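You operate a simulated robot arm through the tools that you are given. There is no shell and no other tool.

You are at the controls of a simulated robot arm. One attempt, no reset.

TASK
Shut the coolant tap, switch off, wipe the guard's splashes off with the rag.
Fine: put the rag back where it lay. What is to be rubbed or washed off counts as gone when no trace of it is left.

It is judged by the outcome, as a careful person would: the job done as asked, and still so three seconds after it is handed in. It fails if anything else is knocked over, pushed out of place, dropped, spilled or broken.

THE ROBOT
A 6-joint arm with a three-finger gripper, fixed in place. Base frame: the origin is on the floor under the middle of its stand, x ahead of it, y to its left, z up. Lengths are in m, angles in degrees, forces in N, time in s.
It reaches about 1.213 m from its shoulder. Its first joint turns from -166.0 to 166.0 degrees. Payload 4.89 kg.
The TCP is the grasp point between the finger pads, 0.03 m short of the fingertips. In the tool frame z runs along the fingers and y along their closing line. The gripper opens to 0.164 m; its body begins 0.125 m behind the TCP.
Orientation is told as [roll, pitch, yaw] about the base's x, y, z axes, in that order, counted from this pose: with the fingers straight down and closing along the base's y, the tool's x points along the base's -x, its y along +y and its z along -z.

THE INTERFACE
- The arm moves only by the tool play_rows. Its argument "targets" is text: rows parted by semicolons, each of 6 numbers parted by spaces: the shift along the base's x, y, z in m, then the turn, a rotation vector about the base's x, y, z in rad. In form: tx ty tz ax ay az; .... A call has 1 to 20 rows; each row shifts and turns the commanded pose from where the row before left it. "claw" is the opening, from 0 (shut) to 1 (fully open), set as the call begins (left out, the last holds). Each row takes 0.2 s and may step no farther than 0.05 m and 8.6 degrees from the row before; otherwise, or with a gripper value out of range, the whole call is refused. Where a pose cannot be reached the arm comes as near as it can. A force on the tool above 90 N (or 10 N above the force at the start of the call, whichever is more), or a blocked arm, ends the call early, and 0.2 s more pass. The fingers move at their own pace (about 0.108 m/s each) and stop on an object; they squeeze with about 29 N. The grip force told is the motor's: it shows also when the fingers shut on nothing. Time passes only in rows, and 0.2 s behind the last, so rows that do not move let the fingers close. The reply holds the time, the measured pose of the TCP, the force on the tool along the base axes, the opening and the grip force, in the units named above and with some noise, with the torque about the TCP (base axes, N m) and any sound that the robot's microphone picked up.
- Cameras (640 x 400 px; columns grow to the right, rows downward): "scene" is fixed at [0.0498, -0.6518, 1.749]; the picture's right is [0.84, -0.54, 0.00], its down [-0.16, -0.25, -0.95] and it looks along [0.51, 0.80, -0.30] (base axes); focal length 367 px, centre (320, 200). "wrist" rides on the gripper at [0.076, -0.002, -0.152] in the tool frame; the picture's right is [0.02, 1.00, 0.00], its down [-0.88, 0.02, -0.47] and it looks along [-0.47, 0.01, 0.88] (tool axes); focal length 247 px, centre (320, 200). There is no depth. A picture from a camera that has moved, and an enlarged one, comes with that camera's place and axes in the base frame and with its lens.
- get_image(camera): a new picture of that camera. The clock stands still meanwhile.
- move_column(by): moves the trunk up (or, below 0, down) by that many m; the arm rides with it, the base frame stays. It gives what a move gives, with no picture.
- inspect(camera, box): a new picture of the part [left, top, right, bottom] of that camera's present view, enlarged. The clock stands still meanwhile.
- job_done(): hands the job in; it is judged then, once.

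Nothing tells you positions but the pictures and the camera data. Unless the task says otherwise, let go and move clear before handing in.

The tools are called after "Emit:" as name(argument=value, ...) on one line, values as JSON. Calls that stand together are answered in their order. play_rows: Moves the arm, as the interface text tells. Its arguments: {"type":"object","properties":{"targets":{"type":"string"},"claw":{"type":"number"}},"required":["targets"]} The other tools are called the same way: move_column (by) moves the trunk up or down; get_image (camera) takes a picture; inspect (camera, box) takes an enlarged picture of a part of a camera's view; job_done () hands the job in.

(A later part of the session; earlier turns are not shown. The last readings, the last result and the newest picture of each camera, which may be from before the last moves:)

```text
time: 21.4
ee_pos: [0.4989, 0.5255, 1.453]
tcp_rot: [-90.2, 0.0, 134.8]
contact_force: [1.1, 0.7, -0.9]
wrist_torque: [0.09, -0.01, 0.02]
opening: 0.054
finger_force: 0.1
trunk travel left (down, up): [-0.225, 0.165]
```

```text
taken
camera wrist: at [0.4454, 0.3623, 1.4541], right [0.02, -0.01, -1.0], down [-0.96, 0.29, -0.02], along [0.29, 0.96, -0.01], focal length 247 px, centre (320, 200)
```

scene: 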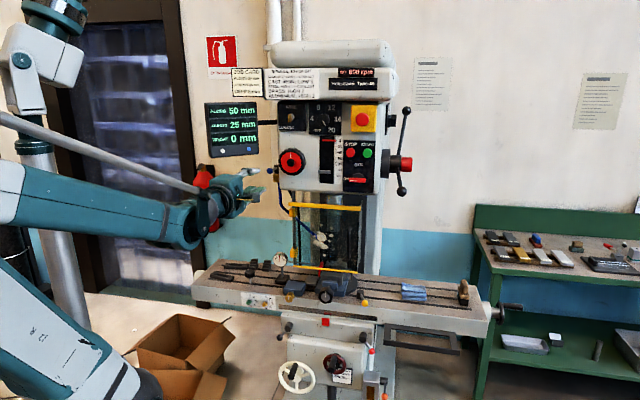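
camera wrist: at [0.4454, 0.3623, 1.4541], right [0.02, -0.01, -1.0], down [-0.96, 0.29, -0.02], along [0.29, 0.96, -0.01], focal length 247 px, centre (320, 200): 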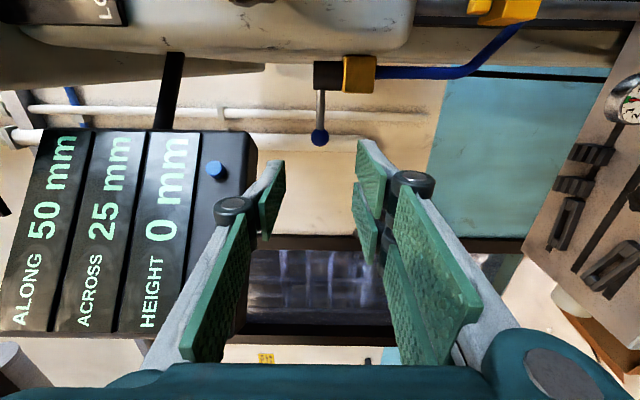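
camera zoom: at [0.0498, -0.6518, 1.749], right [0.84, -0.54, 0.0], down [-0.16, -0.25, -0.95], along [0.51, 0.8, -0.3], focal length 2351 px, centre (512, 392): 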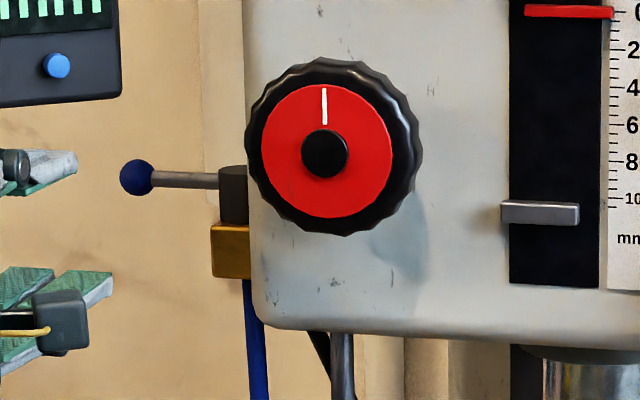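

The tap lever now points left, a quarter turn from open. Next comes the OFF/ON rotary: I'll back away and slide right until the gripper faces it.

Emit:
play_rows(targets="-0.02 -0.02 0 0 0 0; -0.02 -0.02 0 0 0 0; -0.02 -0.02 0 0 0 0; 0.0272 -0.0272 -0.0009 0 0 0; 0.0272 -0.0272 -0.0009 0 0 0; 0.0272 -0.0272 -0.0009 0 0 0; 0.0272 -0.0272 -0.0009 0 0 0; 0.0272 -0.0272 -0.0009 0 0 0; 0.0272 -0.0272 -0.0009 0 0 0; 0.0272 -0.0272 -0.0009 0 0 0; 0.0272 -0.0272 -0.0009 0 0 0; 0.0272 -0.0272 -0.0009 0 0 0; 0.0272 -0.0272 -0.0009 0 0 0")

Emit:
get_image(camera="wrist")

Emit:
get_image(camera="scene")

```text
time: 24.2
ee_pos: [0.7088, 0.1927, 1.444]
tcp_rot: [-90.3, -0.2, 134.9]
contact_force: [-1.9, 0.8, 0.1]
wrist_torque: [-0.02, 0.05, -0.22]
opening: 0.0543
finger_force: 0.0
trunk travel left (down, up): [-0.225, 0.165]
```

```text
taken
camera wrist: at [0.6561, 0.0296, 1.4461], right [0.02, -0.01, -1.0], down [-0.96, 0.29, -0.02], along [0.29, 0.96, 0.0], focal length 247 px, centre (320, 200)
```

wrist: 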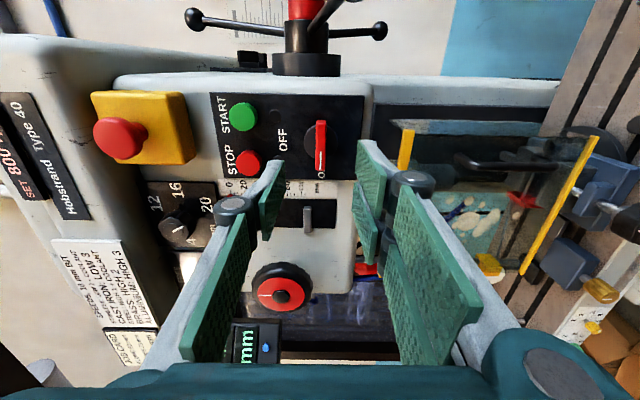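

```text
taken
```

scene: 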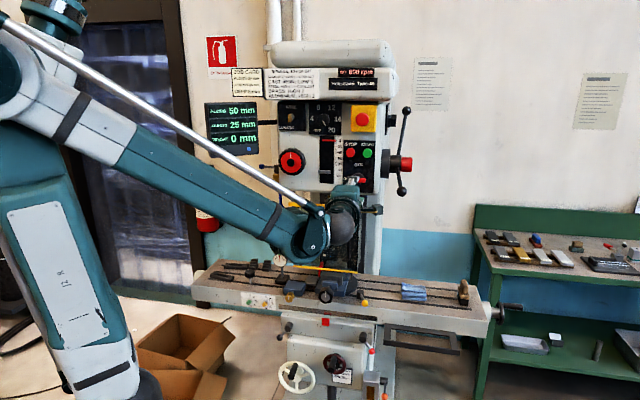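

The gripper faces the rotary; its red bar appears between the fingers. I'll zoom in on it and on the guard from here.

Emit:
inspect(camera="wrist", box=[270, 90, 370, 190])

Emit:
inspect(camera="wrist", box=[380, 90, 640, 320])

```text
4.00 times, centred on (320, 140) of wrist
camera zoom: at [0.6561, 0.0296, 1.4461], right [0.02, -0.01, -1.0], down [-0.96, 0.29, -0.02], along [0.29, 0.96, 0.0], focal length 988 px, centre (320, 440)
```

zoom: 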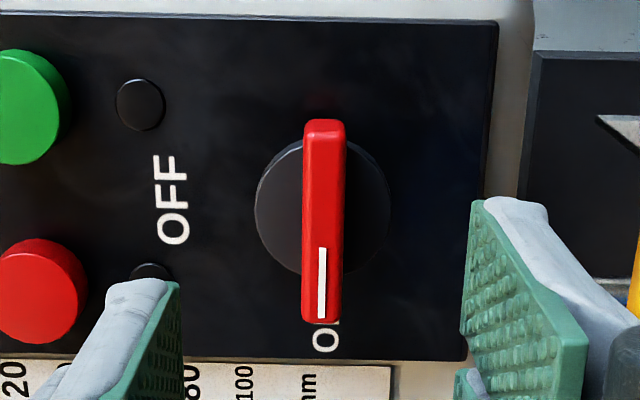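

```text
1.74 times, centred on (510, 205) of wrist
camera zoom: at [0.6561, 0.0296, 1.4461], right [0.02, -0.01, -1.0], down [-0.96, 0.29, -0.02], along [0.29, 0.96, 0.0], focal length 430 px, centre (-10, 191)
```

zoom: 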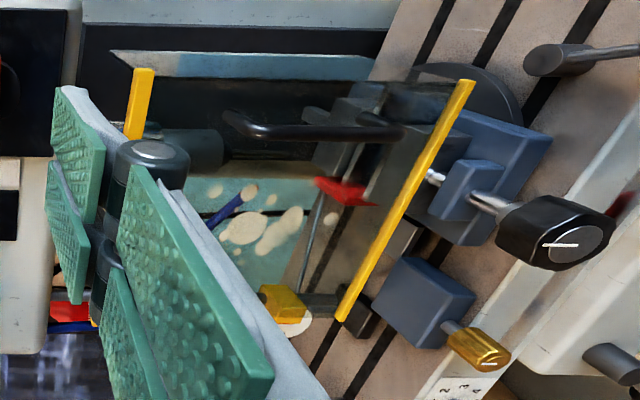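

The bar is centred between the fingers at U≈0.364, z≈1.445, its front near w≈0.762 and the panel at w≈0.788. I'll advance so that only the tips overlap the bar, then close.

Emit:
play_rows(targets="0.01225 0.0125 0.0002 0 0 0; 0.01225 0.0125 0.0002 0 0 0; 0.01225 0.0125 0.0002 0 0 0; 0.01225 0.0125 0.0002 0 0 0; 0.01225 0.0125 0.0002 0 0 0; 0.01225 0.0125 0.0002 0 0 0; 0 0 0 0 0 0")

Emit:
inspect(camera="wrist", box=[230, 90, 410, 230])

Emit:
inspect(camera="scene", box=[300, 130, 420, 230])

```text
time: 25.8
ee_pos: [0.7828, 0.2679, 1.4465]
tcp_rot: [-90.4, -0.1, 134.9]
contact_force: [0.9, 0.0, -0.3]
wrist_torque: [0.01, -0.02, -0.03]
opening: 0.0541
finger_force: 0.2
trunk travel left (down, up): [-0.225, 0.165]
```

```text
2.86 times, centred on (320, 160) of wrist
camera zoom: at [0.7298, 0.1047, 1.4466], right [0.02, -0.01, -1.0], down [-0.96, 0.29, -0.02], along [0.29, 0.96, 0.0], focal length 706 px, centre (320, 314)
```

zoom: 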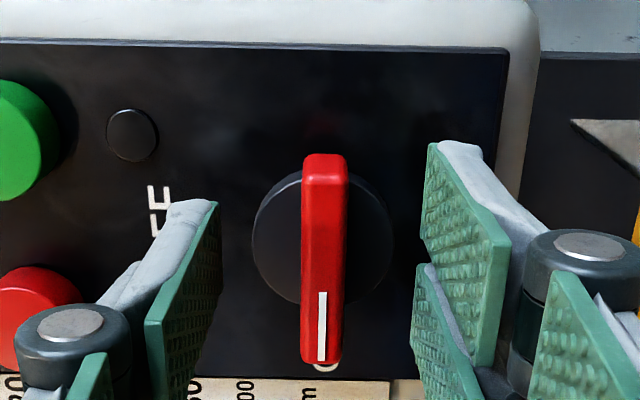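

```text
4.00 times, centred on (360, 180) of scene
camera zoom: at [0.0498, -0.6518, 1.749], right [0.84, -0.54, 0.0], down [-0.16, -0.25, -0.95], along [0.51, 0.8, -0.3], focal length 1469 px, centre (160, 280)
```

zoom: 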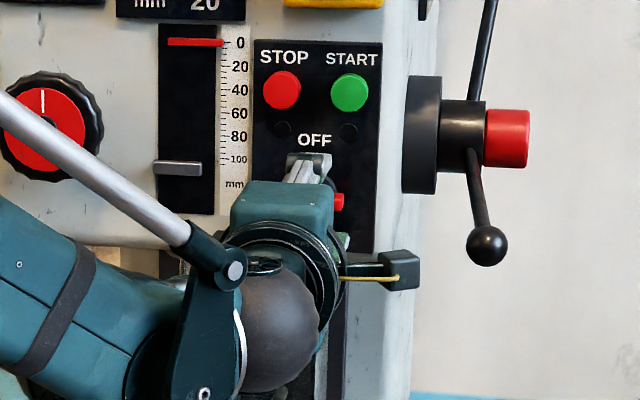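

The tips overlap the bar by about 8 mm. I'll go 3 mm deeper, then close on the bar.

Emit:
play_rows(targets="0.0021 0.0021 -0.001 0 0 0; 0 0 0 0 0 0")

Emit:
play_rows(targets="0 0 0 0 0 0; 0 0 0 0 0 0; 0 0 0 0 0 0; 0 0 0 0 0 0", claw=0)

Emit:
inspect(camera="wrist", box=[230, 90, 410, 230])

```text
time: 26.4
ee_pos: [0.7853, 0.2689, 1.445]
tcp_rot: [-90.4, -0.1, 134.9]
contact_force: [0.0, -0.1, -0.9]
wrist_torque: [-0.02, -0.02, 0.0]
opening: 0.0541
finger_force: 0.1
trunk travel left (down, up): [-0.225, 0.165]
```

```text
time: 27.4
ee_pos: [0.7858, 0.2693, 1.4442]
tcp_rot: [-90.2, -0.1, 134.8]
contact_force: [2.3, 0.0, 0.0]
wrist_torque: [-0.01, 0.03, -0.02]
opening: 0.0118
finger_force: 44.8
trunk travel left (down, up): [-0.225, 0.165]
```

```text
2.86 times, centred on (320, 160) of wrist
camera zoom: at [0.7317, 0.1062, 1.4455], right [0.02, -0.01, -1.0], down [-0.96, 0.29, -0.02], along [0.29, 0.96, 0.0], focal length 706 px, centre (320, 314)
```

zoom: 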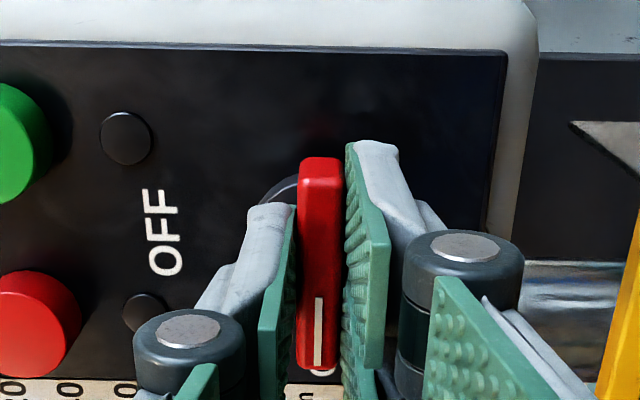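

The bar is firmly gripped (0.012 m). I'll turn it clockwise toward OFF in stages.

Emit:
play_rows(targets="0 0 0 0.101 0.101 0; 0 0 0 0.101 0.101 0; 0 0 0 0.101 0.101 0; 0 0 0 0.101 0.101 0; 0 0 0 0.101 0.101 0")

Emit:
inspect(camera="wrist", box=[230, 90, 410, 230])

```text
time: 28.6
ee_pos: [0.7844, 0.2693, 1.4423]
tcp_rot: [-90.0, -41.1, 134.8]
contact_force: [-26.7, -9.7, -62.2]
wrist_torque: [-1.16, 0.94, 0.63]
opening: 0.012
finger_force: 44.7
trunk travel left (down, up): [-0.225, 0.165]
```

```text
2.86 times, centred on (320, 160) of wrist
camera zoom: at [0.7183, 0.1196, 1.3937], right [-0.45, 0.46, -0.77], down [-0.81, 0.15, 0.56], along [0.37, 0.88, 0.3], focal length 706 px, centre (320, 314)
```

zoom: 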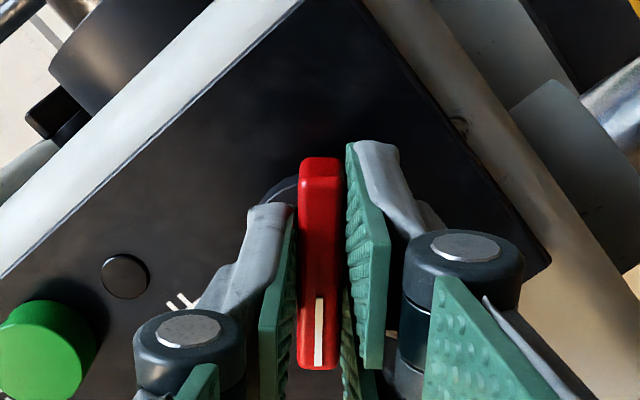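

The bar is turning with the gripper, but the tool feels a 62 N downward push, so the knob's axis lies slightly left of my TCP. I'll let the tool down a few mm to relieve it before going on.

Emit:
play_rows(targets="-0.0007 0.0007 -0.003 0 0 0; 0 0 0 0 0 0")

```text
time: 29.2
ee_pos: [0.7839, 0.2697, 1.4426]
tcp_rot: [-90.2, -41.1, 134.8]
contact_force: [-17.5, -10.2, -23.5]
wrist_torque: [-0.68, 0.6, -0.23]
opening: 0.0117
finger_force: 44.5
trunk travel left (down, up): [-0.225, 0.165]
```

Most of the load is relieved. I'll ease a bit more and continue the turn with a slight left/down drift.

Emit:
play_rows(targets="-0.0012 -0.0004 -0.0015 0 0 0; -0.0004 0.0004 -0.0004 0.101 0.101 0; -0.0004 0.0004 -0.0004 0.101 0.101 0; -0.0004 0.0004 -0.0004 0.101 0.101 0")

Emit:
inspect(camera="wrist", box=[230, 90, 410, 230])

```text
time: 30.2
ee_pos: [0.783, 0.2685, 1.4396]
tcp_rot: [-90.1, -65.8, 134.8]
contact_force: [30.4, -0.5, 46.7]
wrist_torque: [1.02, -0.73, -0.45]
opening: 0.0119
finger_force: 44.7
trunk travel left (down, up): [-0.225, 0.165]
```

```text
2.86 times, centred on (320, 160) of wrist
camera zoom: at [0.6984, 0.1379, 1.3708], right [-0.63, 0.64, -0.43], down [-0.6, -0.06, 0.79], along [0.48, 0.76, 0.43], focal length 706 px, centre (320, 314)
```

zoom: 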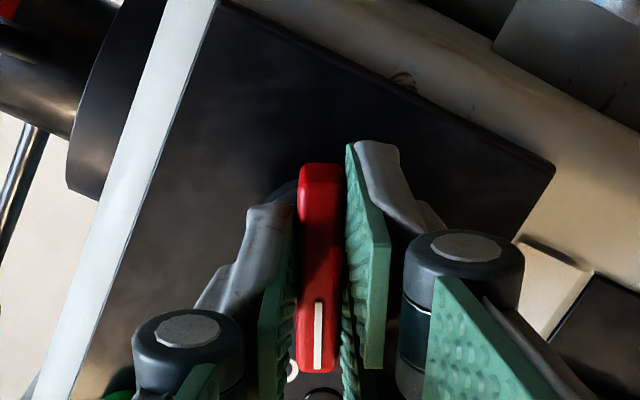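

I over-corrected slightly (now +47 N up). I'll relax the other way and finish the rotation.

Emit:
play_rows(targets="0.0015 -0.0006 0.0033 0 0 0; 0 0 0 0 0 0")

Emit:
play_rows(targets="0 0 0 0.1 0.1 0; 0 0 0 0.1 0.1 0; 0 0 0 0.1 0.1 0")

Emit:
inspect(camera="wrist", box=[230, 90, 410, 230])

Emit:
inspect(camera="scene", box=[300, 120, 420, 220])

```text
time: 30.8
ee_pos: [0.7829, 0.2695, 1.4407]
tcp_rot: [-89.9, -65.6, 134.5]
contact_force: [3.1, -14.9, -16.1]
wrist_torque: [-0.44, 0.45, -0.38]
opening: 0.0117
finger_force: 44.6
trunk travel left (down, up): [-0.225, 0.165]
```

```text
time: 31.6
ee_pos: [0.7824, 0.2695, 1.4418]
tcp_rot: [11.9, -89.9, 33.0]
contact_force: [-19.8, -4.0, -38.6]
wrist_torque: [-0.74, 0.67, 0.31]
opening: 0.0118
finger_force: 45.0
trunk travel left (down, up): [-0.225, 0.165]
```

```text
2.86 times, centred on (320, 160) of wrist
camera zoom: at [0.6758, 0.1614, 1.3655], right [-0.7, 0.71, -0.02], down [-0.35, -0.32, 0.88], along [0.62, 0.63, 0.47], focal length 706 px, centre (320, 314)
```

zoom: 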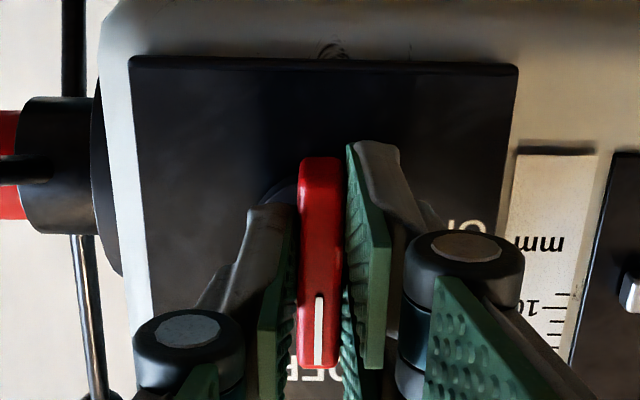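

```text
4.00 times, centred on (360, 170) of scene
camera zoom: at [0.0498, -0.6518, 1.749], right [0.84, -0.54, 0.0], down [-0.16, -0.25, -0.95], along [0.51, 0.8, -0.3], focal length 1469 px, centre (160, 320)
```

zoom: 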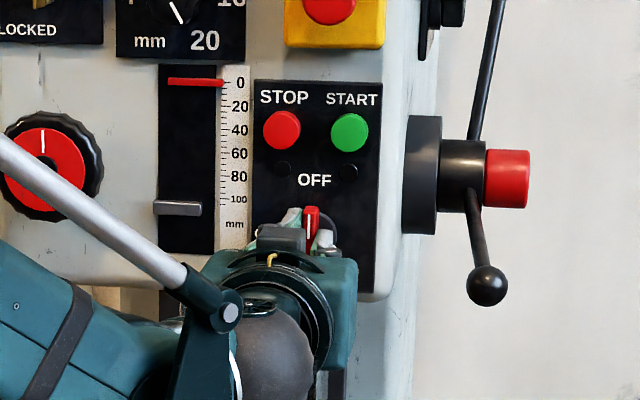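

The bar now stands upright with its white mark toward OFF. I'll add a slight extra turn to seat it, then open and back away.

Emit:
play_rows(targets="-0.0008 -0.0004 -0.002 0.03 0.03 0; 0 0 0 0 0 0")

Emit:
play_rows(targets="0 0 0 0 0 0; 0 0 0 0 0 0; 0 0 0 0 0 0; -0.005 -0.005 0 0 0 0; -0.015 -0.015 0 0 0 0; -0.02 -0.02 0 0 0 0; -0.02 -0.02 0 0 0 0; -0.02 -0.02 0 0 0 0", claw=0.3)

Emit:
inspect(camera="scene", box=[300, 120, 420, 220])

Emit:
get_image(camera="wrist")

```text
time: 32.2
ee_pos: [0.7828, 0.2709, 1.442]
tcp_rot: [88.3, -87.5, -43.5]
contact_force: [-0.8, 13.8, 10.1]
wrist_torque: [-1.39, -1.35, 0.3]
opening: 0.0121
finger_force: 45.0
trunk travel left (down, up): [-0.225, 0.165]
```

```text
time: 34.0
ee_pos: [0.7016, 0.19, 1.4415]
tcp_rot: [86.9, -87.6, -42.2]
contact_force: [0.9, 0.7, -0.1]
wrist_torque: [0.02, -0.04, 0.03]
opening: 0.0493
finger_force: 0.0
trunk travel left (down, up): [-0.225, 0.165]
```

```text
4.00 times, centred on (360, 170) of scene
camera zoom: at [0.0498, -0.6518, 1.749], right [0.84, -0.54, 0.0], down [-0.16, -0.25, -0.95], along [0.51, 0.8, -0.3], focal length 1469 px, centre (160, 320)
```

zoom: 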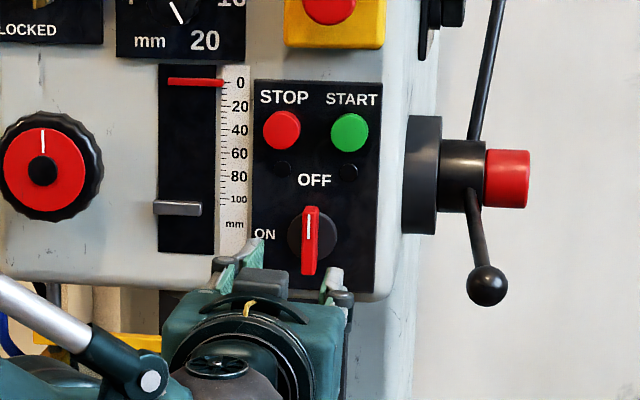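

```text
taken
camera wrist: at [0.5933, 0.0824, 1.3651], right [-0.7, 0.71, 0.02], down [-0.32, -0.34, 0.88], along [0.63, 0.61, 0.47], focal length 247 px, centre (320, 200)
```

wrist: 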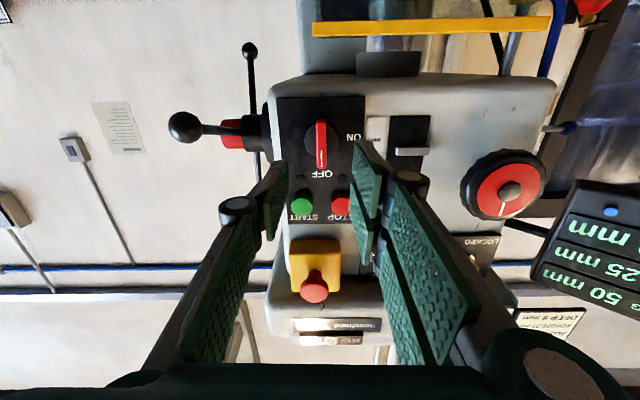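

The rotary now points to OFF and the lever on the tap is across. Next is the rag: I'll roll the gripper back while lowering in front of the machine, then check the surroundings.

Emit:
play_rows(targets="-0.01 -0.01 0 0 0 0; 0.004 -0.004 -0.02 -0.104 -0.104 0; 0.004 -0.004 -0.025 -0.104 -0.104 0; 0.004 -0.004 -0.025 -0.104 -0.104 0; 0.004 -0.004 -0.025 -0.104 -0.104 0; 0.004 -0.004 -0.025 -0.104 -0.104 0; 0.004 -0.004 -0.025 -0.104 -0.104 0; 0.004 -0.004 -0.025 -0.104 -0.104 0; 0.004 -0.004 -0.025 -0.104 -0.104 0; 0.004 -0.004 -0.025 -0.104 -0.104 0; 0.004 -0.004 -0.025 -0.104 -0.104 0; 0.004 -0.004 -0.025 -0.104 -0.104 0")

Emit:
get_image(camera="wrist")

Emit:
get_image(camera="scene")

```text
time: 36.6
ee_pos: [0.7359, 0.1363, 1.1709]
tcp_rot: [-90.3, 0.5, 134.8]
contact_force: [-0.8, 0.8, 0.5]
wrist_torque: [-0.04, 0.03, -0.14]
opening: 0.0494
finger_force: 0.0
trunk travel left (down, up): [-0.225, 0.165]
```

```text
taken
camera wrist: at [0.6827, -0.0264, 1.1728], right [0.03, -0.02, -1.0], down [-0.96, 0.29, -0.03], along [0.29, 0.96, -0.01], focal length 247 px, centre (320, 200)
```

wrist: 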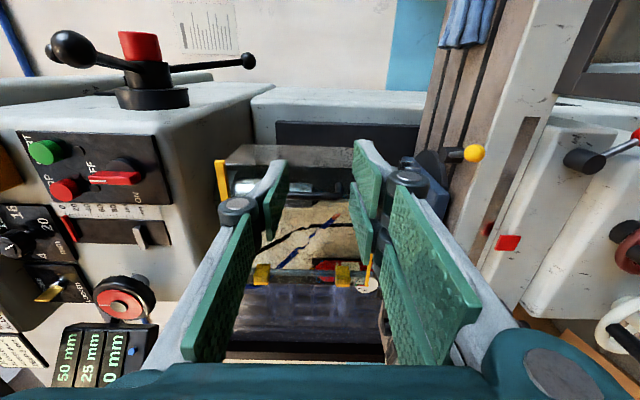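

```text
taken
```

scene: 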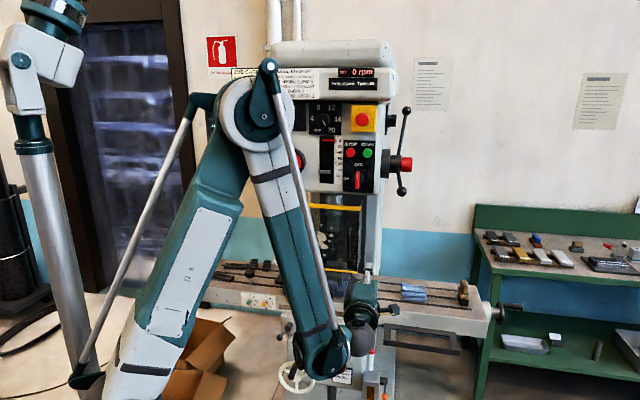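

The rpm display now reads 0, so the machine is off. I'll pitch the gripper down while staying clear in front of the machine.

Emit:
play_rows(targets="0.0071 -0.0092 -0.006 -0.101 0.101 0; 0.0071 -0.0092 -0.006 -0.101 0.101 0; 0.0071 -0.0092 -0.006 -0.101 0.101 0; 0.0071 -0.0092 -0.006 -0.101 0.101 0; 0.0071 -0.0092 -0.006 -0.101 0.101 0; 0.0071 -0.0092 -0.006 -0.101 0.101 0; 0.0071 -0.0092 -0.006 -0.101 0.101 0; 0.0071 -0.0092 -0.006 -0.101 0.101 0; 0.0071 -0.0092 -0.006 -0.101 0.101 0; 0.0071 -0.0092 -0.006 -0.101 0.101 0; 0.0071 -0.0092 -0.006 -0.101 0.101 0")

Emit:
get_image(camera="wrist")

Emit:
get_image(camera="scene")

```text
time: 39.0
ee_pos: [0.8136, 0.0214, 1.1057]
tcp_rot: [-12.5, -10.1, 136.4]
contact_force: [-1.0, -0.1, -0.1]
wrist_torque: [-0.02, -0.17, -0.04]
opening: 0.0495
finger_force: 0.1
out of reach, approached as far as the arm can: row 9, 10, 11
trunk travel left (down, up): [-0.225, 0.165]
```

```text
taken
camera wrist: at [0.8655, -0.0725, 1.2384], right [-0.68, -0.7, -0.22], down [-0.65, 0.45, 0.61], along [-0.32, 0.56, -0.77], focal length 247 px, centre (320, 200)
```

wrist: 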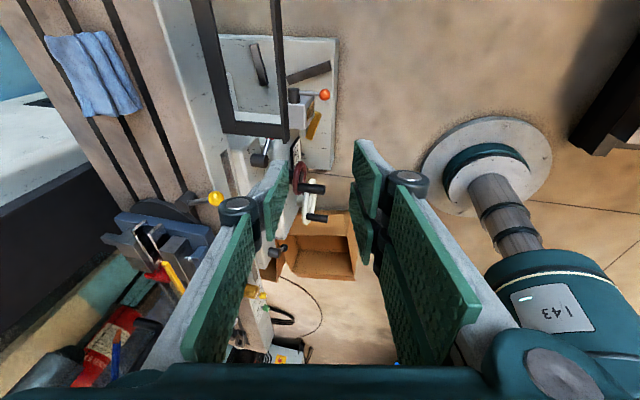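

```text
taken
```

scene: 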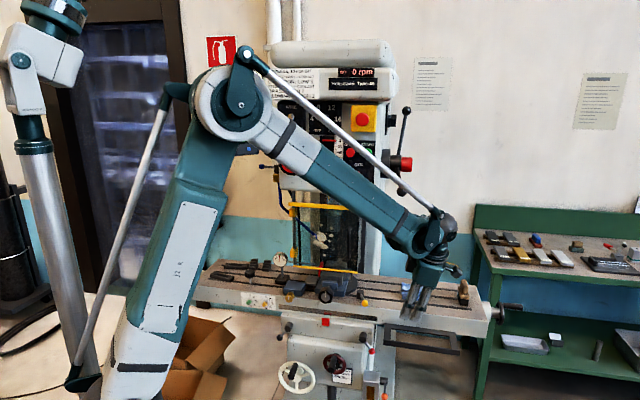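

The last rows ran into a wrist limit, so I'll use the opposite gripper yaw (turned 180° about vertical), which leaves the wrist near its centre. The TCP stays in free space in front of the table meanwhile.

Emit:
play_rows(targets="0 0 0 0 0 -0.149; 0 0 0 0 0 -0.149; 0 0 0 0 0 -0.149; 0 0 0 0 0 -0.149; 0 0 0 0 0 -0.149; 0 0 0 0 0 -0.149; 0 0 0 0 0 -0.149; 0 0 0 0 0 -0.149; 0 0 0 0 0 -0.149; 0 0 0 0 0 -0.149; 0 0 0 0 0 -0.149; 0 0 0 0 0 -0.149; 0 0 0 0 0 -0.149; 0 0 0 0 0 -0.149; 0 0 0 0 0 -0.149; 0 0 0 0 0 -0.149; 0 0 0 0 0 -0.149; 0 0 0 0 0 -0.149; 0 0 0 0 0 -0.149; 0 0 0 0 0 -0.149")

Emit:
get_image(camera="wrist")

Emit:
get_image(camera="scene")

```text
time: 43.2
ee_pos: [0.7733, -0.1787, 1.1041]
tcp_rot: [14.6, -36.5, -21.2]
contact_force: [0.1, -0.1, -0.2]
wrist_torque: [-0.02, 0.01, 0.0]
opening: 0.0492
finger_force: 0.0
out of reach, approached as far as the arm can: row 4, 5, 6, 7, 8, 9, 10, 11, 12, 13, 14, 15, 16, 17, 18, 19, 20
trunk travel left (down, up): [-0.225, 0.165]
```

```text
taken
camera wrist: at [0.6203, -0.1636, 1.1774], right [0.19, 0.96, 0.19], down [0.37, -0.25, 0.9], along [0.91, -0.1, -0.4], focal length 247 px, centre (320, 200)
```

wrist: 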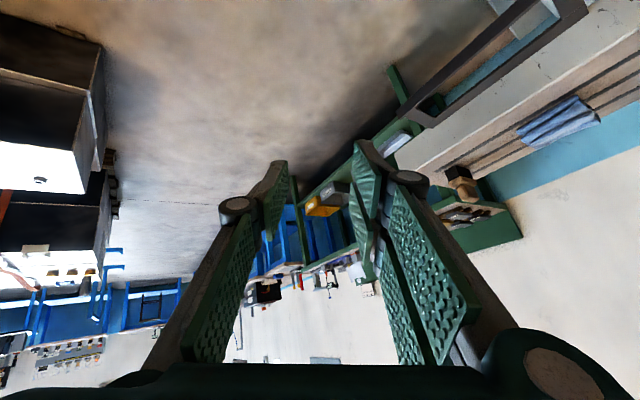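

```text
taken
```

scene: 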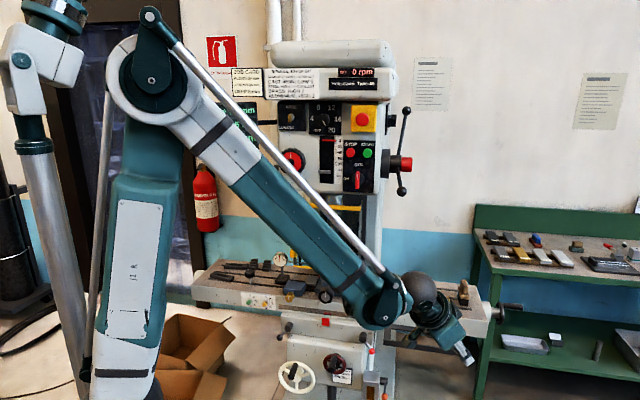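

The arm swung around through the limit and now holds a tilted pose near (0.77, -0.18, 1.10), well clear of everything. I'll correct the orientation to straight down with the closing line along the machine's depth.

Emit:
play_rows(targets="0.0045 0.02 0.01 0.0235 0.112 -0.08; 0.0045 0.02 0.01 0.0235 0.112 -0.08; 0.0045 0.02 0.01 0.0235 0.112 -0.08; 0.0045 0.02 0.01 0.0235 0.112 -0.08; 0.0045 0.02 0.01 0.0235 0.112 -0.08; 0.0045 0.02 0.01 0.0235 0.112 -0.08")

Emit:
get_image(camera="wrist")

Emit:
get_image(camera="scene")

```text
time: 44.6
ee_pos: [0.7108, -0.2825, 1.1447]
tcp_rot: [14.7, -14.3, -25.1]
contact_force: [0.8, 0.7, 0.0]
wrist_torque: [-0.17, 0.03, -0.05]
opening: 0.0491
finger_force: 0.0
out of reach, approached as far as the arm can: row 1, 2, 3, 4, 5, 6
trunk travel left (down, up): [-0.225, 0.165]
```

```text
taken
camera wrist: at [0.5936, -0.2739, 1.2677], right [0.33, 0.91, 0.24], down [0.63, -0.41, 0.67], along [0.71, -0.07, -0.71], focal length 247 px, centre (320, 200)
```

wrist: 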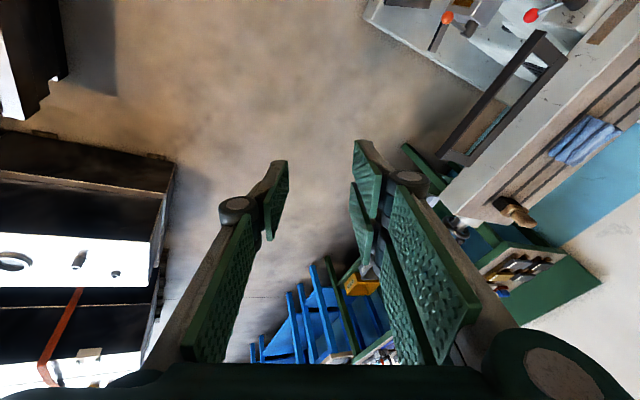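

```text
taken
```

scene: 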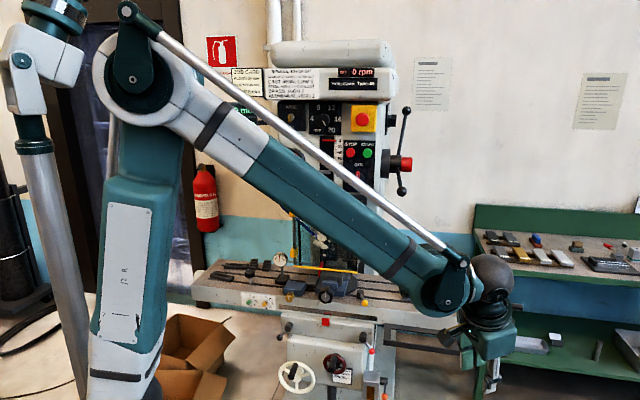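

The wrist joints sat at their limits, so I'll unwind: swing the tool back up to horizontal facing the machine, passing on the left side, where the earlier poses worked.

Emit:
play_rows(targets="-0.001 0.02 0.005 0.0056 -0.1242 0.0743; -0.001 0.03 0.005 0.0056 -0.1242 0.0743; -0.001 0.033 0.005 0.0056 -0.1242 0.0743; -0.001 0.033 0.005 0.0056 -0.1242 0.0743; -0.001 0.033 0.005 0.0056 -0.1242 0.0743; -0.001 0.033 0.005 0.0056 -0.1242 0.0743; -0.001 0.033 0.005 0.0056 -0.1242 0.0743; -0.001 0.033 0.005 0.0056 -0.1242 0.0743; -0.001 0.033 0.005 0.0056 -0.1242 0.0743; -0.001 0.033 0.005 0.0056 -0.1242 0.0743; -0.001 0.033 0.005 0.0056 -0.1242 0.0743")

Emit:
get_image(camera="scene")

Emit:
get_image(camera="wrist")

```text
time: 47.0
ee_pos: [0.7003, 0.0627, 1.1988]
tcp_rot: [-140.4, -89.7, -174.5]
contact_force: [-0.8, -0.6, 0.2]
wrist_torque: [-0.02, 0.06, -0.07]
opening: 0.0491
finger_force: 0.1
trunk travel left (down, up): [-0.225, 0.165]
```

```text
taken
```

scene: 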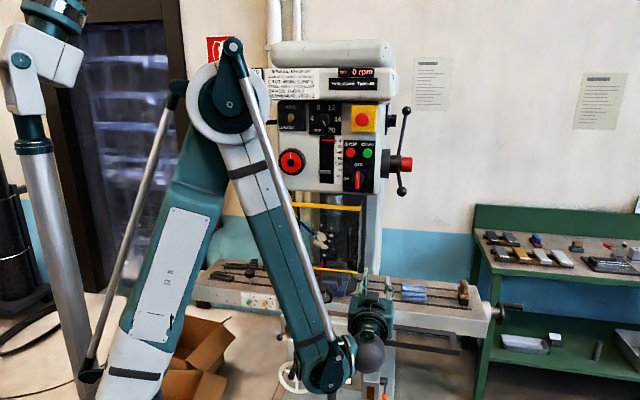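

```text
taken
camera wrist: at [0.5942, -0.0475, 1.1222], right [-0.71, 0.71, -0.03], down [-0.35, -0.32, 0.88], along [0.61, 0.63, 0.48], focal length 247 px, centre (320, 200)
```

wrist: 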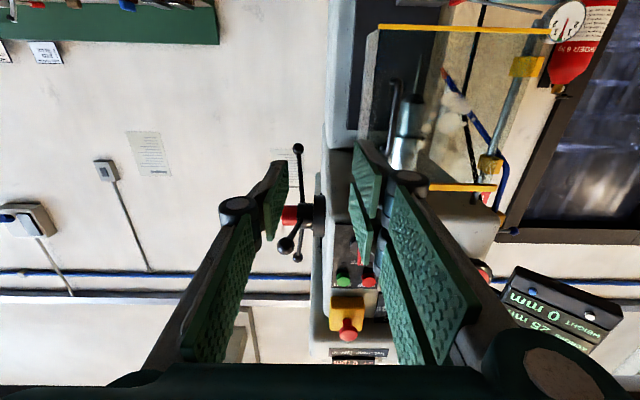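

The tool is horizontal again with the wrist unwound. Now I'll turn it into the arm's own plane and then pitch straight down within that plane.

Emit:
play_rows(targets="0.02 -0.0105 -0.004 0 0 -0.131; 0.02 -0.0105 -0.004 0 0 -0.131; 0.02 -0.0105 -0.004 0 0 -0.131; 0.02 -0.0105 -0.004 0 0 -0.131; 0.02 -0.0105 -0.004 0 0 -0.131; 0.02 -0.0105 -0.004 0 0 -0.131; 0 0 0 0 0.1428 0; 0 0 0 0 0.1428 0; 0 0 0 0 0.1428 0; 0 0 0 0 0.1428 0; 0 0 0 0 0.1428 0; 0 0 0 0 0.1428 0; 0 0 0 0 0.1428 0; 0 0 0 0 0.1428 0; 0 0 0 0 0.1428 0; 0 0 0 0 0.1428 0; 0 0 0 0 0.1428 0")

Emit:
get_image(camera="scene")

Emit:
get_image(camera="wrist")

```text
time: 50.6
ee_pos: [0.8193, 0.0001, 1.1764]
tcp_rot: [0.0, -0.2, 0.0]
contact_force: [-1.3, 0.2, 0.8]
wrist_torque: [0.01, -0.2, 0.0]
opening: 0.0491
finger_force: 0.0
out of reach, approached as far as the arm can: row 7
trunk travel left (down, up): [-0.225, 0.165]
```

```text
taken
```

scene: 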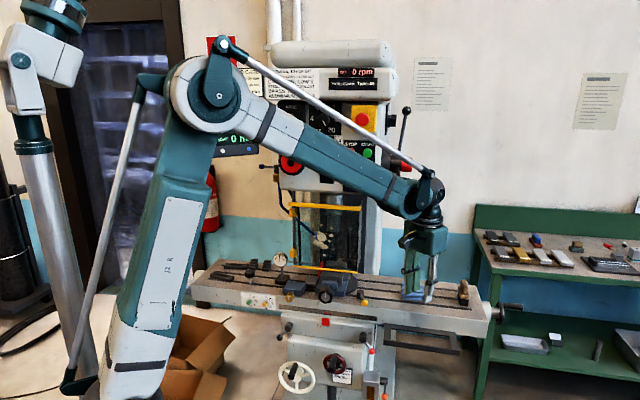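

```text
taken
camera wrist: at [0.7425, -0.0027, 1.3285], right [-0.02, 1.0, 0.0], down [0.88, 0.02, 0.47], along [0.47, 0.01, -0.88], focal length 247 px, centre (320, 200)
```

wrist: 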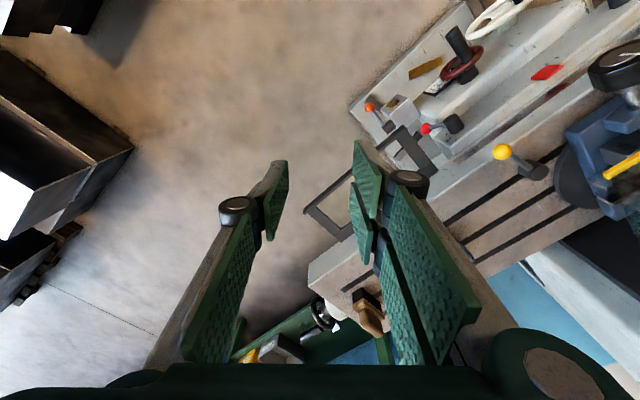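

The gripper is now straight down, in a comfortable wrist pose. Reaching the rag with the trunk this high would put the forearm on the machine's feed-lever ball, so I'll yaw to the rag's axes and lower the trunk first.

Emit:
play_rows(targets="0 0 0.016 0 0 0.131; 0 0 0.016 0 0 0.131; 0 0 0.016 0 0 0.131; 0 0 0.016 0 0 0.131; 0 0 0.016 0 0 0.131; 0 0 0.016 0 0 0.1304", claw=0.9)

Emit:
move_column(by=-0.1)

Emit:
move_column(by=-0.1)

Emit:
get_image(camera="scene")

Emit:
get_image(camera="wrist")

```text
time: 52.0
ee_pos: [0.819, -0.0005, 1.272]
tcp_rot: [0.0, -0.2, 45.3]
contact_force: [-0.5, 0.5, 0.9]
wrist_torque: [-0.01, 0.0, -0.01]
opening: 0.1476
finger_force: 0.0
trunk travel left (down, up): [-0.225, 0.165]
```

```text
time: 53.3
ee_pos: [0.8177, -0.0002, 1.1722]
tcp_rot: [0.0, -0.2, 45.1]
contact_force: [-0.8, -0.1, 0.2]
wrist_torque: [-0.03, 0.01, -0.01]
opening: 0.1474
finger_force: 0.2
trunk travel left (down, up): [-0.125, 0.265]
```

```text
time: 54.6
ee_pos: [0.8182, -0.0004, 1.0717]
tcp_rot: [0.0, -0.2, 45.1]
contact_force: [-0.1, 0.2, 0.1]
wrist_torque: [0.04, -0.01, 0.0]
opening: 0.1475
finger_force: 0.0
trunk travel left (down, up): [-0.025, 0.365]
```

```text
taken
```

scene: 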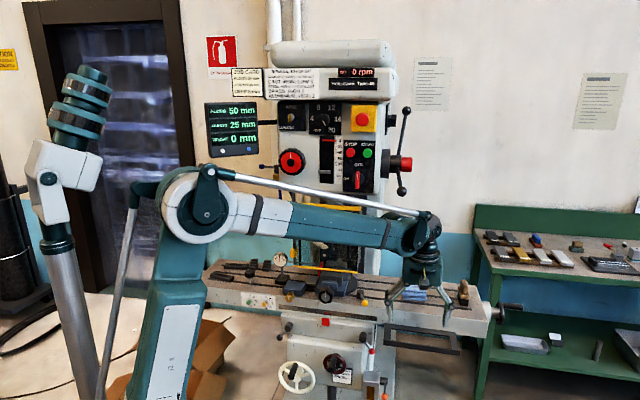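

```text
taken
camera wrist: at [0.7666, -0.057, 1.224], right [-0.72, 0.69, 0.0], down [0.61, 0.64, 0.48], along [0.33, 0.34, -0.88], focal length 247 px, centre (320, 200)
```

wrist: 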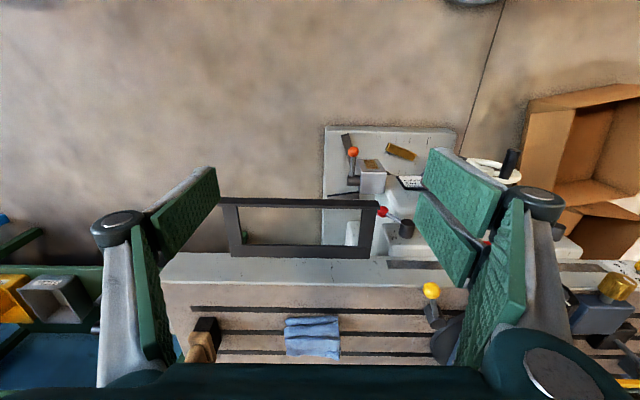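

The trunk is lowered and the forearm runs nearly level, well under the feed lever. I'll zoom in on the rag.

Emit:
inspect(camera="wrist", box=[260, 290, 370, 370])

Emit:
inspect(camera="scene", box=[380, 200, 480, 320])

```text
5.00 times, centred on (315, 330) of wrist
camera zoom: at [0.7666, -0.057, 1.224], right [-0.72, 0.69, 0.0], down [0.61, 0.64, 0.48], along [0.33, 0.34, -0.88], focal length 1235 px, centre (345, -450)
```

zoom: 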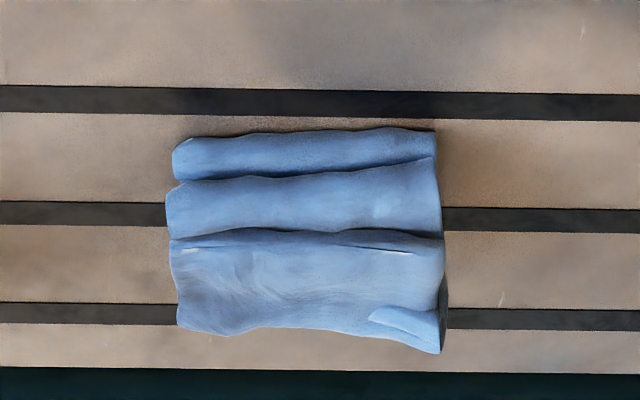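

```text
3.33 times, centred on (430, 260) of scene
camera zoom: at [0.0498, -0.6518, 1.749], right [0.84, -0.54, 0.0], down [-0.16, -0.25, -0.95], along [0.51, 0.8, -0.3], focal length 1224 px, centre (-47, 0)
```

zoom: 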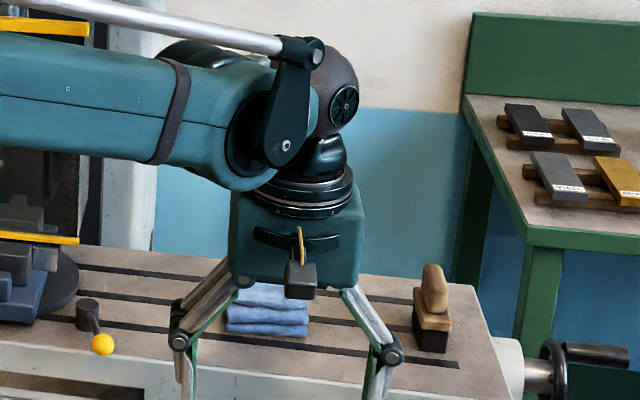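

The rag is a folded block about 0.10 × 0.075 × 0.04 m at U≈0.588, w≈0.931, aligned with the table. I'll drop the trunk the last bit, lower in front of the table, then slide in with the fingers straddling the rag, keeping the forearm below the feed-lever ball.

Emit:
move_column(by=-0.025)

Emit:
play_rows(targets="0 0 -0.015 0 0 0; 0 0 -0.015 0 0 0; 0 0 -0.015 0 0 0; 0 0 -0.01 0 0 0; 0.02 0.019 0 0 0 0; 0.02 0.019 0 0 0 0; 0.02 0.019 0 0 0 0; 0.02 0.019 0 0 0 0; 0.02 0.019 0 0 0 0; 0.02 0.019 0 0 0 0", claw=1.0)

Emit:
get_image(camera="wrist")

Emit:
get_image(camera="scene")

```text
time: 55.4
ee_pos: [0.819, 0.0003, 1.0482]
tcp_rot: [0.0, -0.2, 45.0]
contact_force: [0.1, -0.3, 0.1]
wrist_torque: [-0.01, -0.01, -0.02]
opening: 0.1475
finger_force: 0.1
trunk travel left (down, up): [0.0, 0.39]
```

```text
time: 57.5
ee_pos: [0.9392, 0.1132, 0.9914]
tcp_rot: [0.1, -0.1, 45.1]
contact_force: [-1.3, -0.6, 0.3]
wrist_torque: [0.09, -0.08, -0.03]
opening: 0.1639
finger_force: 0.1
trunk travel left (down, up): [0.0, 0.39]
```

```text
taken
camera wrist: at [0.8859, 0.0567, 1.144], right [-0.72, 0.69, 0.0], down [0.61, 0.64, 0.48], along [0.33, 0.34, -0.88], focal length 247 px, centre (320, 200)
```

wrist: 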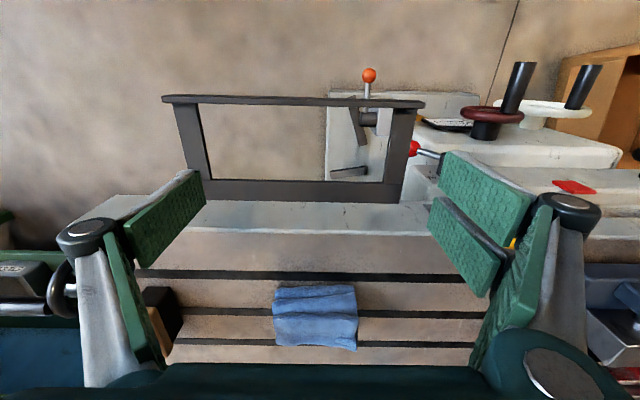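

```text
taken
```

scene: 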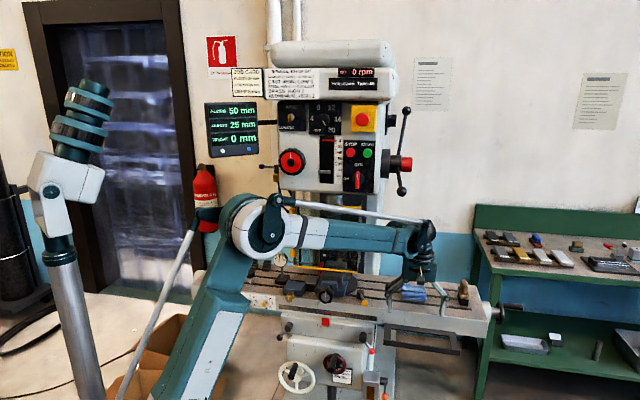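

The rag is centred between the open fingers, and the rod passes well below the feed-lever ball. I'll slide in over it.

Emit:
play_rows(targets="0.0223 0.0216 0 0 0 0; 0.0223 0.0216 0 0 0 0; 0.0223 0.0216 0 0 0 0; 0.0223 0.0216 0 0 0 0; 0.0223 0.0216 0 0 0 0; 0.0223 0.0216 0 0 0 0")

Emit:
get_image(camera="wrist")

Emit:
inspect(camera="scene", box=[370, 150, 490, 330])

```text
time: 59.0
ee_pos: [1.073, 0.2441, 0.994]
tcp_rot: [0.1, -0.3, 45.2]
contact_force: [-0.8, -2.0, 1.8]
wrist_torque: [0.2, -0.16, -0.03]
opening: 0.164
finger_force: 0.0
trunk travel left (down, up): [0.0, 0.39]
```

```text
taken
camera wrist: at [1.0196, 0.1871, 1.1454], right [-0.72, 0.69, 0.0], down [0.61, 0.64, 0.48], along [0.33, 0.34, -0.88], focal length 247 px, centre (320, 200)
```

wrist: 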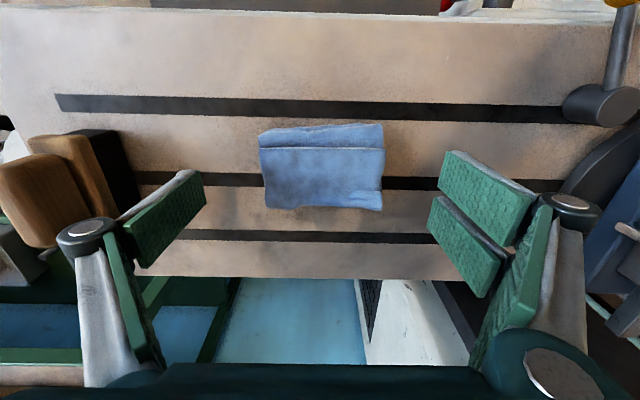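

```text
2.22 times, centred on (430, 240) of scene
camera zoom: at [0.0498, -0.6518, 1.749], right [0.84, -0.54, 0.0], down [-0.16, -0.25, -0.95], along [0.51, 0.8, -0.3], focal length 816 px, centre (76, 111)
```

zoom: 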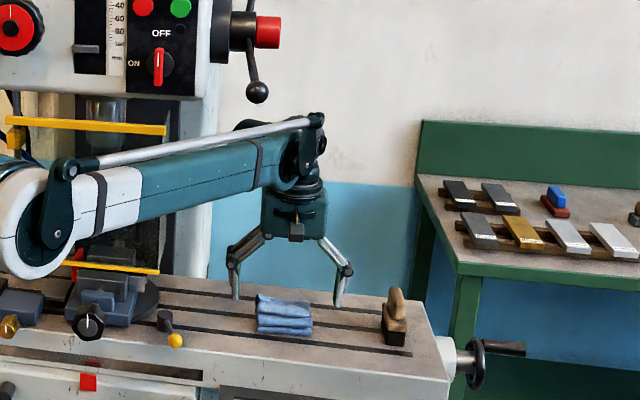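

The rag sits centred between the fingers. I'll lower 20 mm, keeping the tips just off the table, and then close.

Emit:
play_rows(targets="-0.001 -0.002 -0.008 0 0 0; 0 0 -0.007 0 0 0; 0 0 -0.005 0 0 0; 0 0 0 0 0 0")

Emit:
inspect(camera="scene", box=[380, 230, 480, 320])

```text
time: 60.0
ee_pos: [1.073, 0.2426, 0.9719]
tcp_rot: [0.0, -0.2, 45.2]
contact_force: [-1.1, -0.6, -0.3]
wrist_torque: [0.02, 0.03, 0.0]
opening: 0.1643
finger_force: 0.1
trunk travel left (down, up): [0.0, 0.39]
```

```text
4.44 times, centred on (430, 275) of scene
camera zoom: at [0.0498, -0.6518, 1.749], right [0.84, -0.54, 0.0], down [-0.16, -0.25, -0.95], along [0.51, 0.8, -0.3], focal length 1633 px, centre (-169, -133)
```

zoom: 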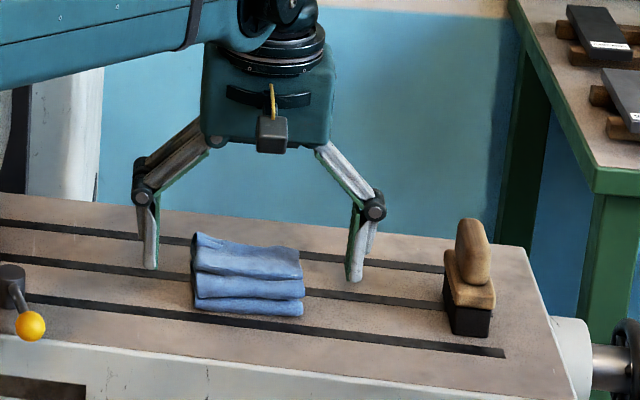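

Everything is aligned. I'll close on the rag.

Emit:
play_rows(targets="0 0 0 0 0 0; 0 0 0 0 0 0; 0 0 0 0 0 0; 0 0 0 0 0 0; 0 0 0 0 0 0", claw=0.35)

Emit:
inspect(camera="scene", box=[380, 230, 480, 320])

Emit:
get_image(camera="wrist")

```text
time: 61.1
ee_pos: [1.0714, 0.2415, 0.9728]
tcp_rot: [0.0, -0.2, 45.0]
contact_force: [1.6, 1.4, 7.0]
wrist_torque: [-0.2, -0.23, 0.11]
opening: 0.0961
finger_force: 29.2
trunk travel left (down, up): [0.0, 0.39]
```

```text
4.44 times, centred on (430, 275) of scene
camera zoom: at [0.0498, -0.6518, 1.749], right [0.84, -0.54, 0.0], down [-0.16, -0.25, -0.95], along [0.51, 0.8, -0.3], focal length 1633 px, centre (-169, -133)
```

zoom: 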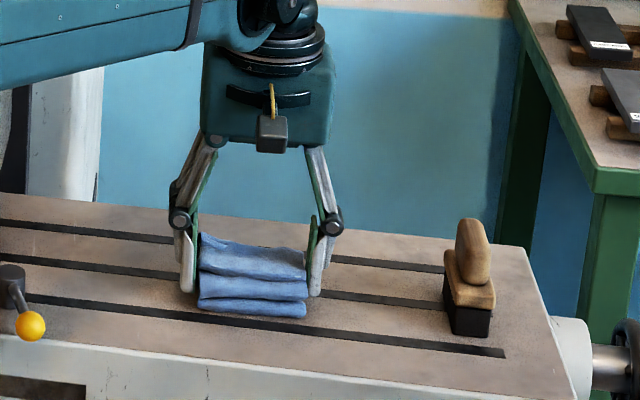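

```text
taken
camera wrist: at [1.0189, 0.1851, 1.1243], right [-0.72, 0.69, 0.0], down [0.61, 0.64, 0.48], along [0.33, 0.34, -0.88], focal length 247 px, centre (320, 200)
```

wrist: 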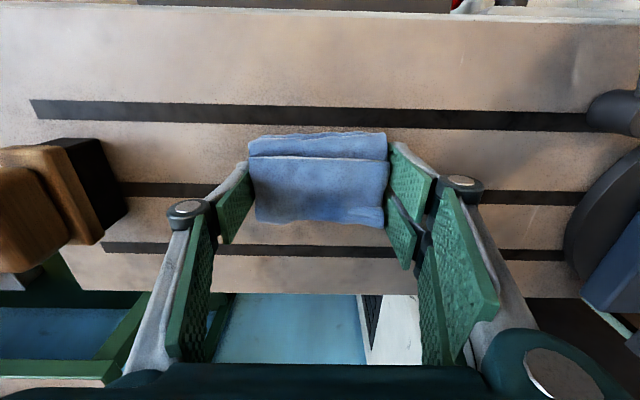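

The rag is held at 0.096 m. I'll firm up the grip, lift 15 mm and retreat straight toward the robot, staying under the feed lever.

Emit:
play_rows(targets="0 0 0 0 0 0; 0 0 0 0 0 0; 0 0 0.008 0 0 0; 0 0 0.008 0 0 0; 0 0 0 0 0 0", claw=0)

Emit:
inspect(camera="scene", box=[370, 170, 490, 330])

Emit:
get_image(camera="wrist")

```text
time: 62.4
ee_pos: [1.0719, 0.2406, 0.9873]
tcp_rot: [-0.1, -0.2, 45.1]
contact_force: [0.5, -0.8, 0.0]
wrist_torque: [-0.03, 0.02, -0.02]
opening: 0.0957
finger_force: 29.3
trunk travel left (down, up): [0.0, 0.39]
```

```text
2.50 times, centred on (430, 250) of scene
camera zoom: at [0.0498, -0.6518, 1.749], right [0.84, -0.54, 0.0], down [-0.16, -0.25, -0.95], along [0.51, 0.8, -0.3], focal length 918 px, centre (45, 75)
```

zoom: 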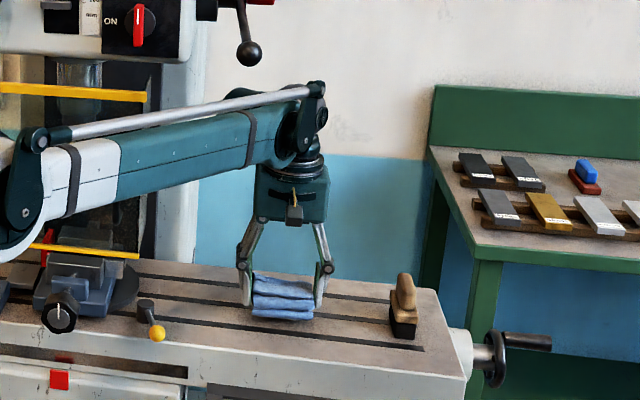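

```text
taken
camera wrist: at [1.0193, 0.1847, 1.1398], right [-0.72, 0.69, 0.0], down [0.61, 0.64, 0.48], along [0.33, 0.34, -0.88], focal length 247 px, centre (320, 200)
```

wrist: 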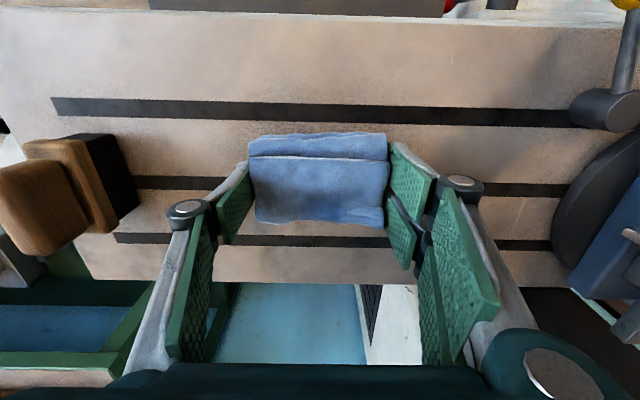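

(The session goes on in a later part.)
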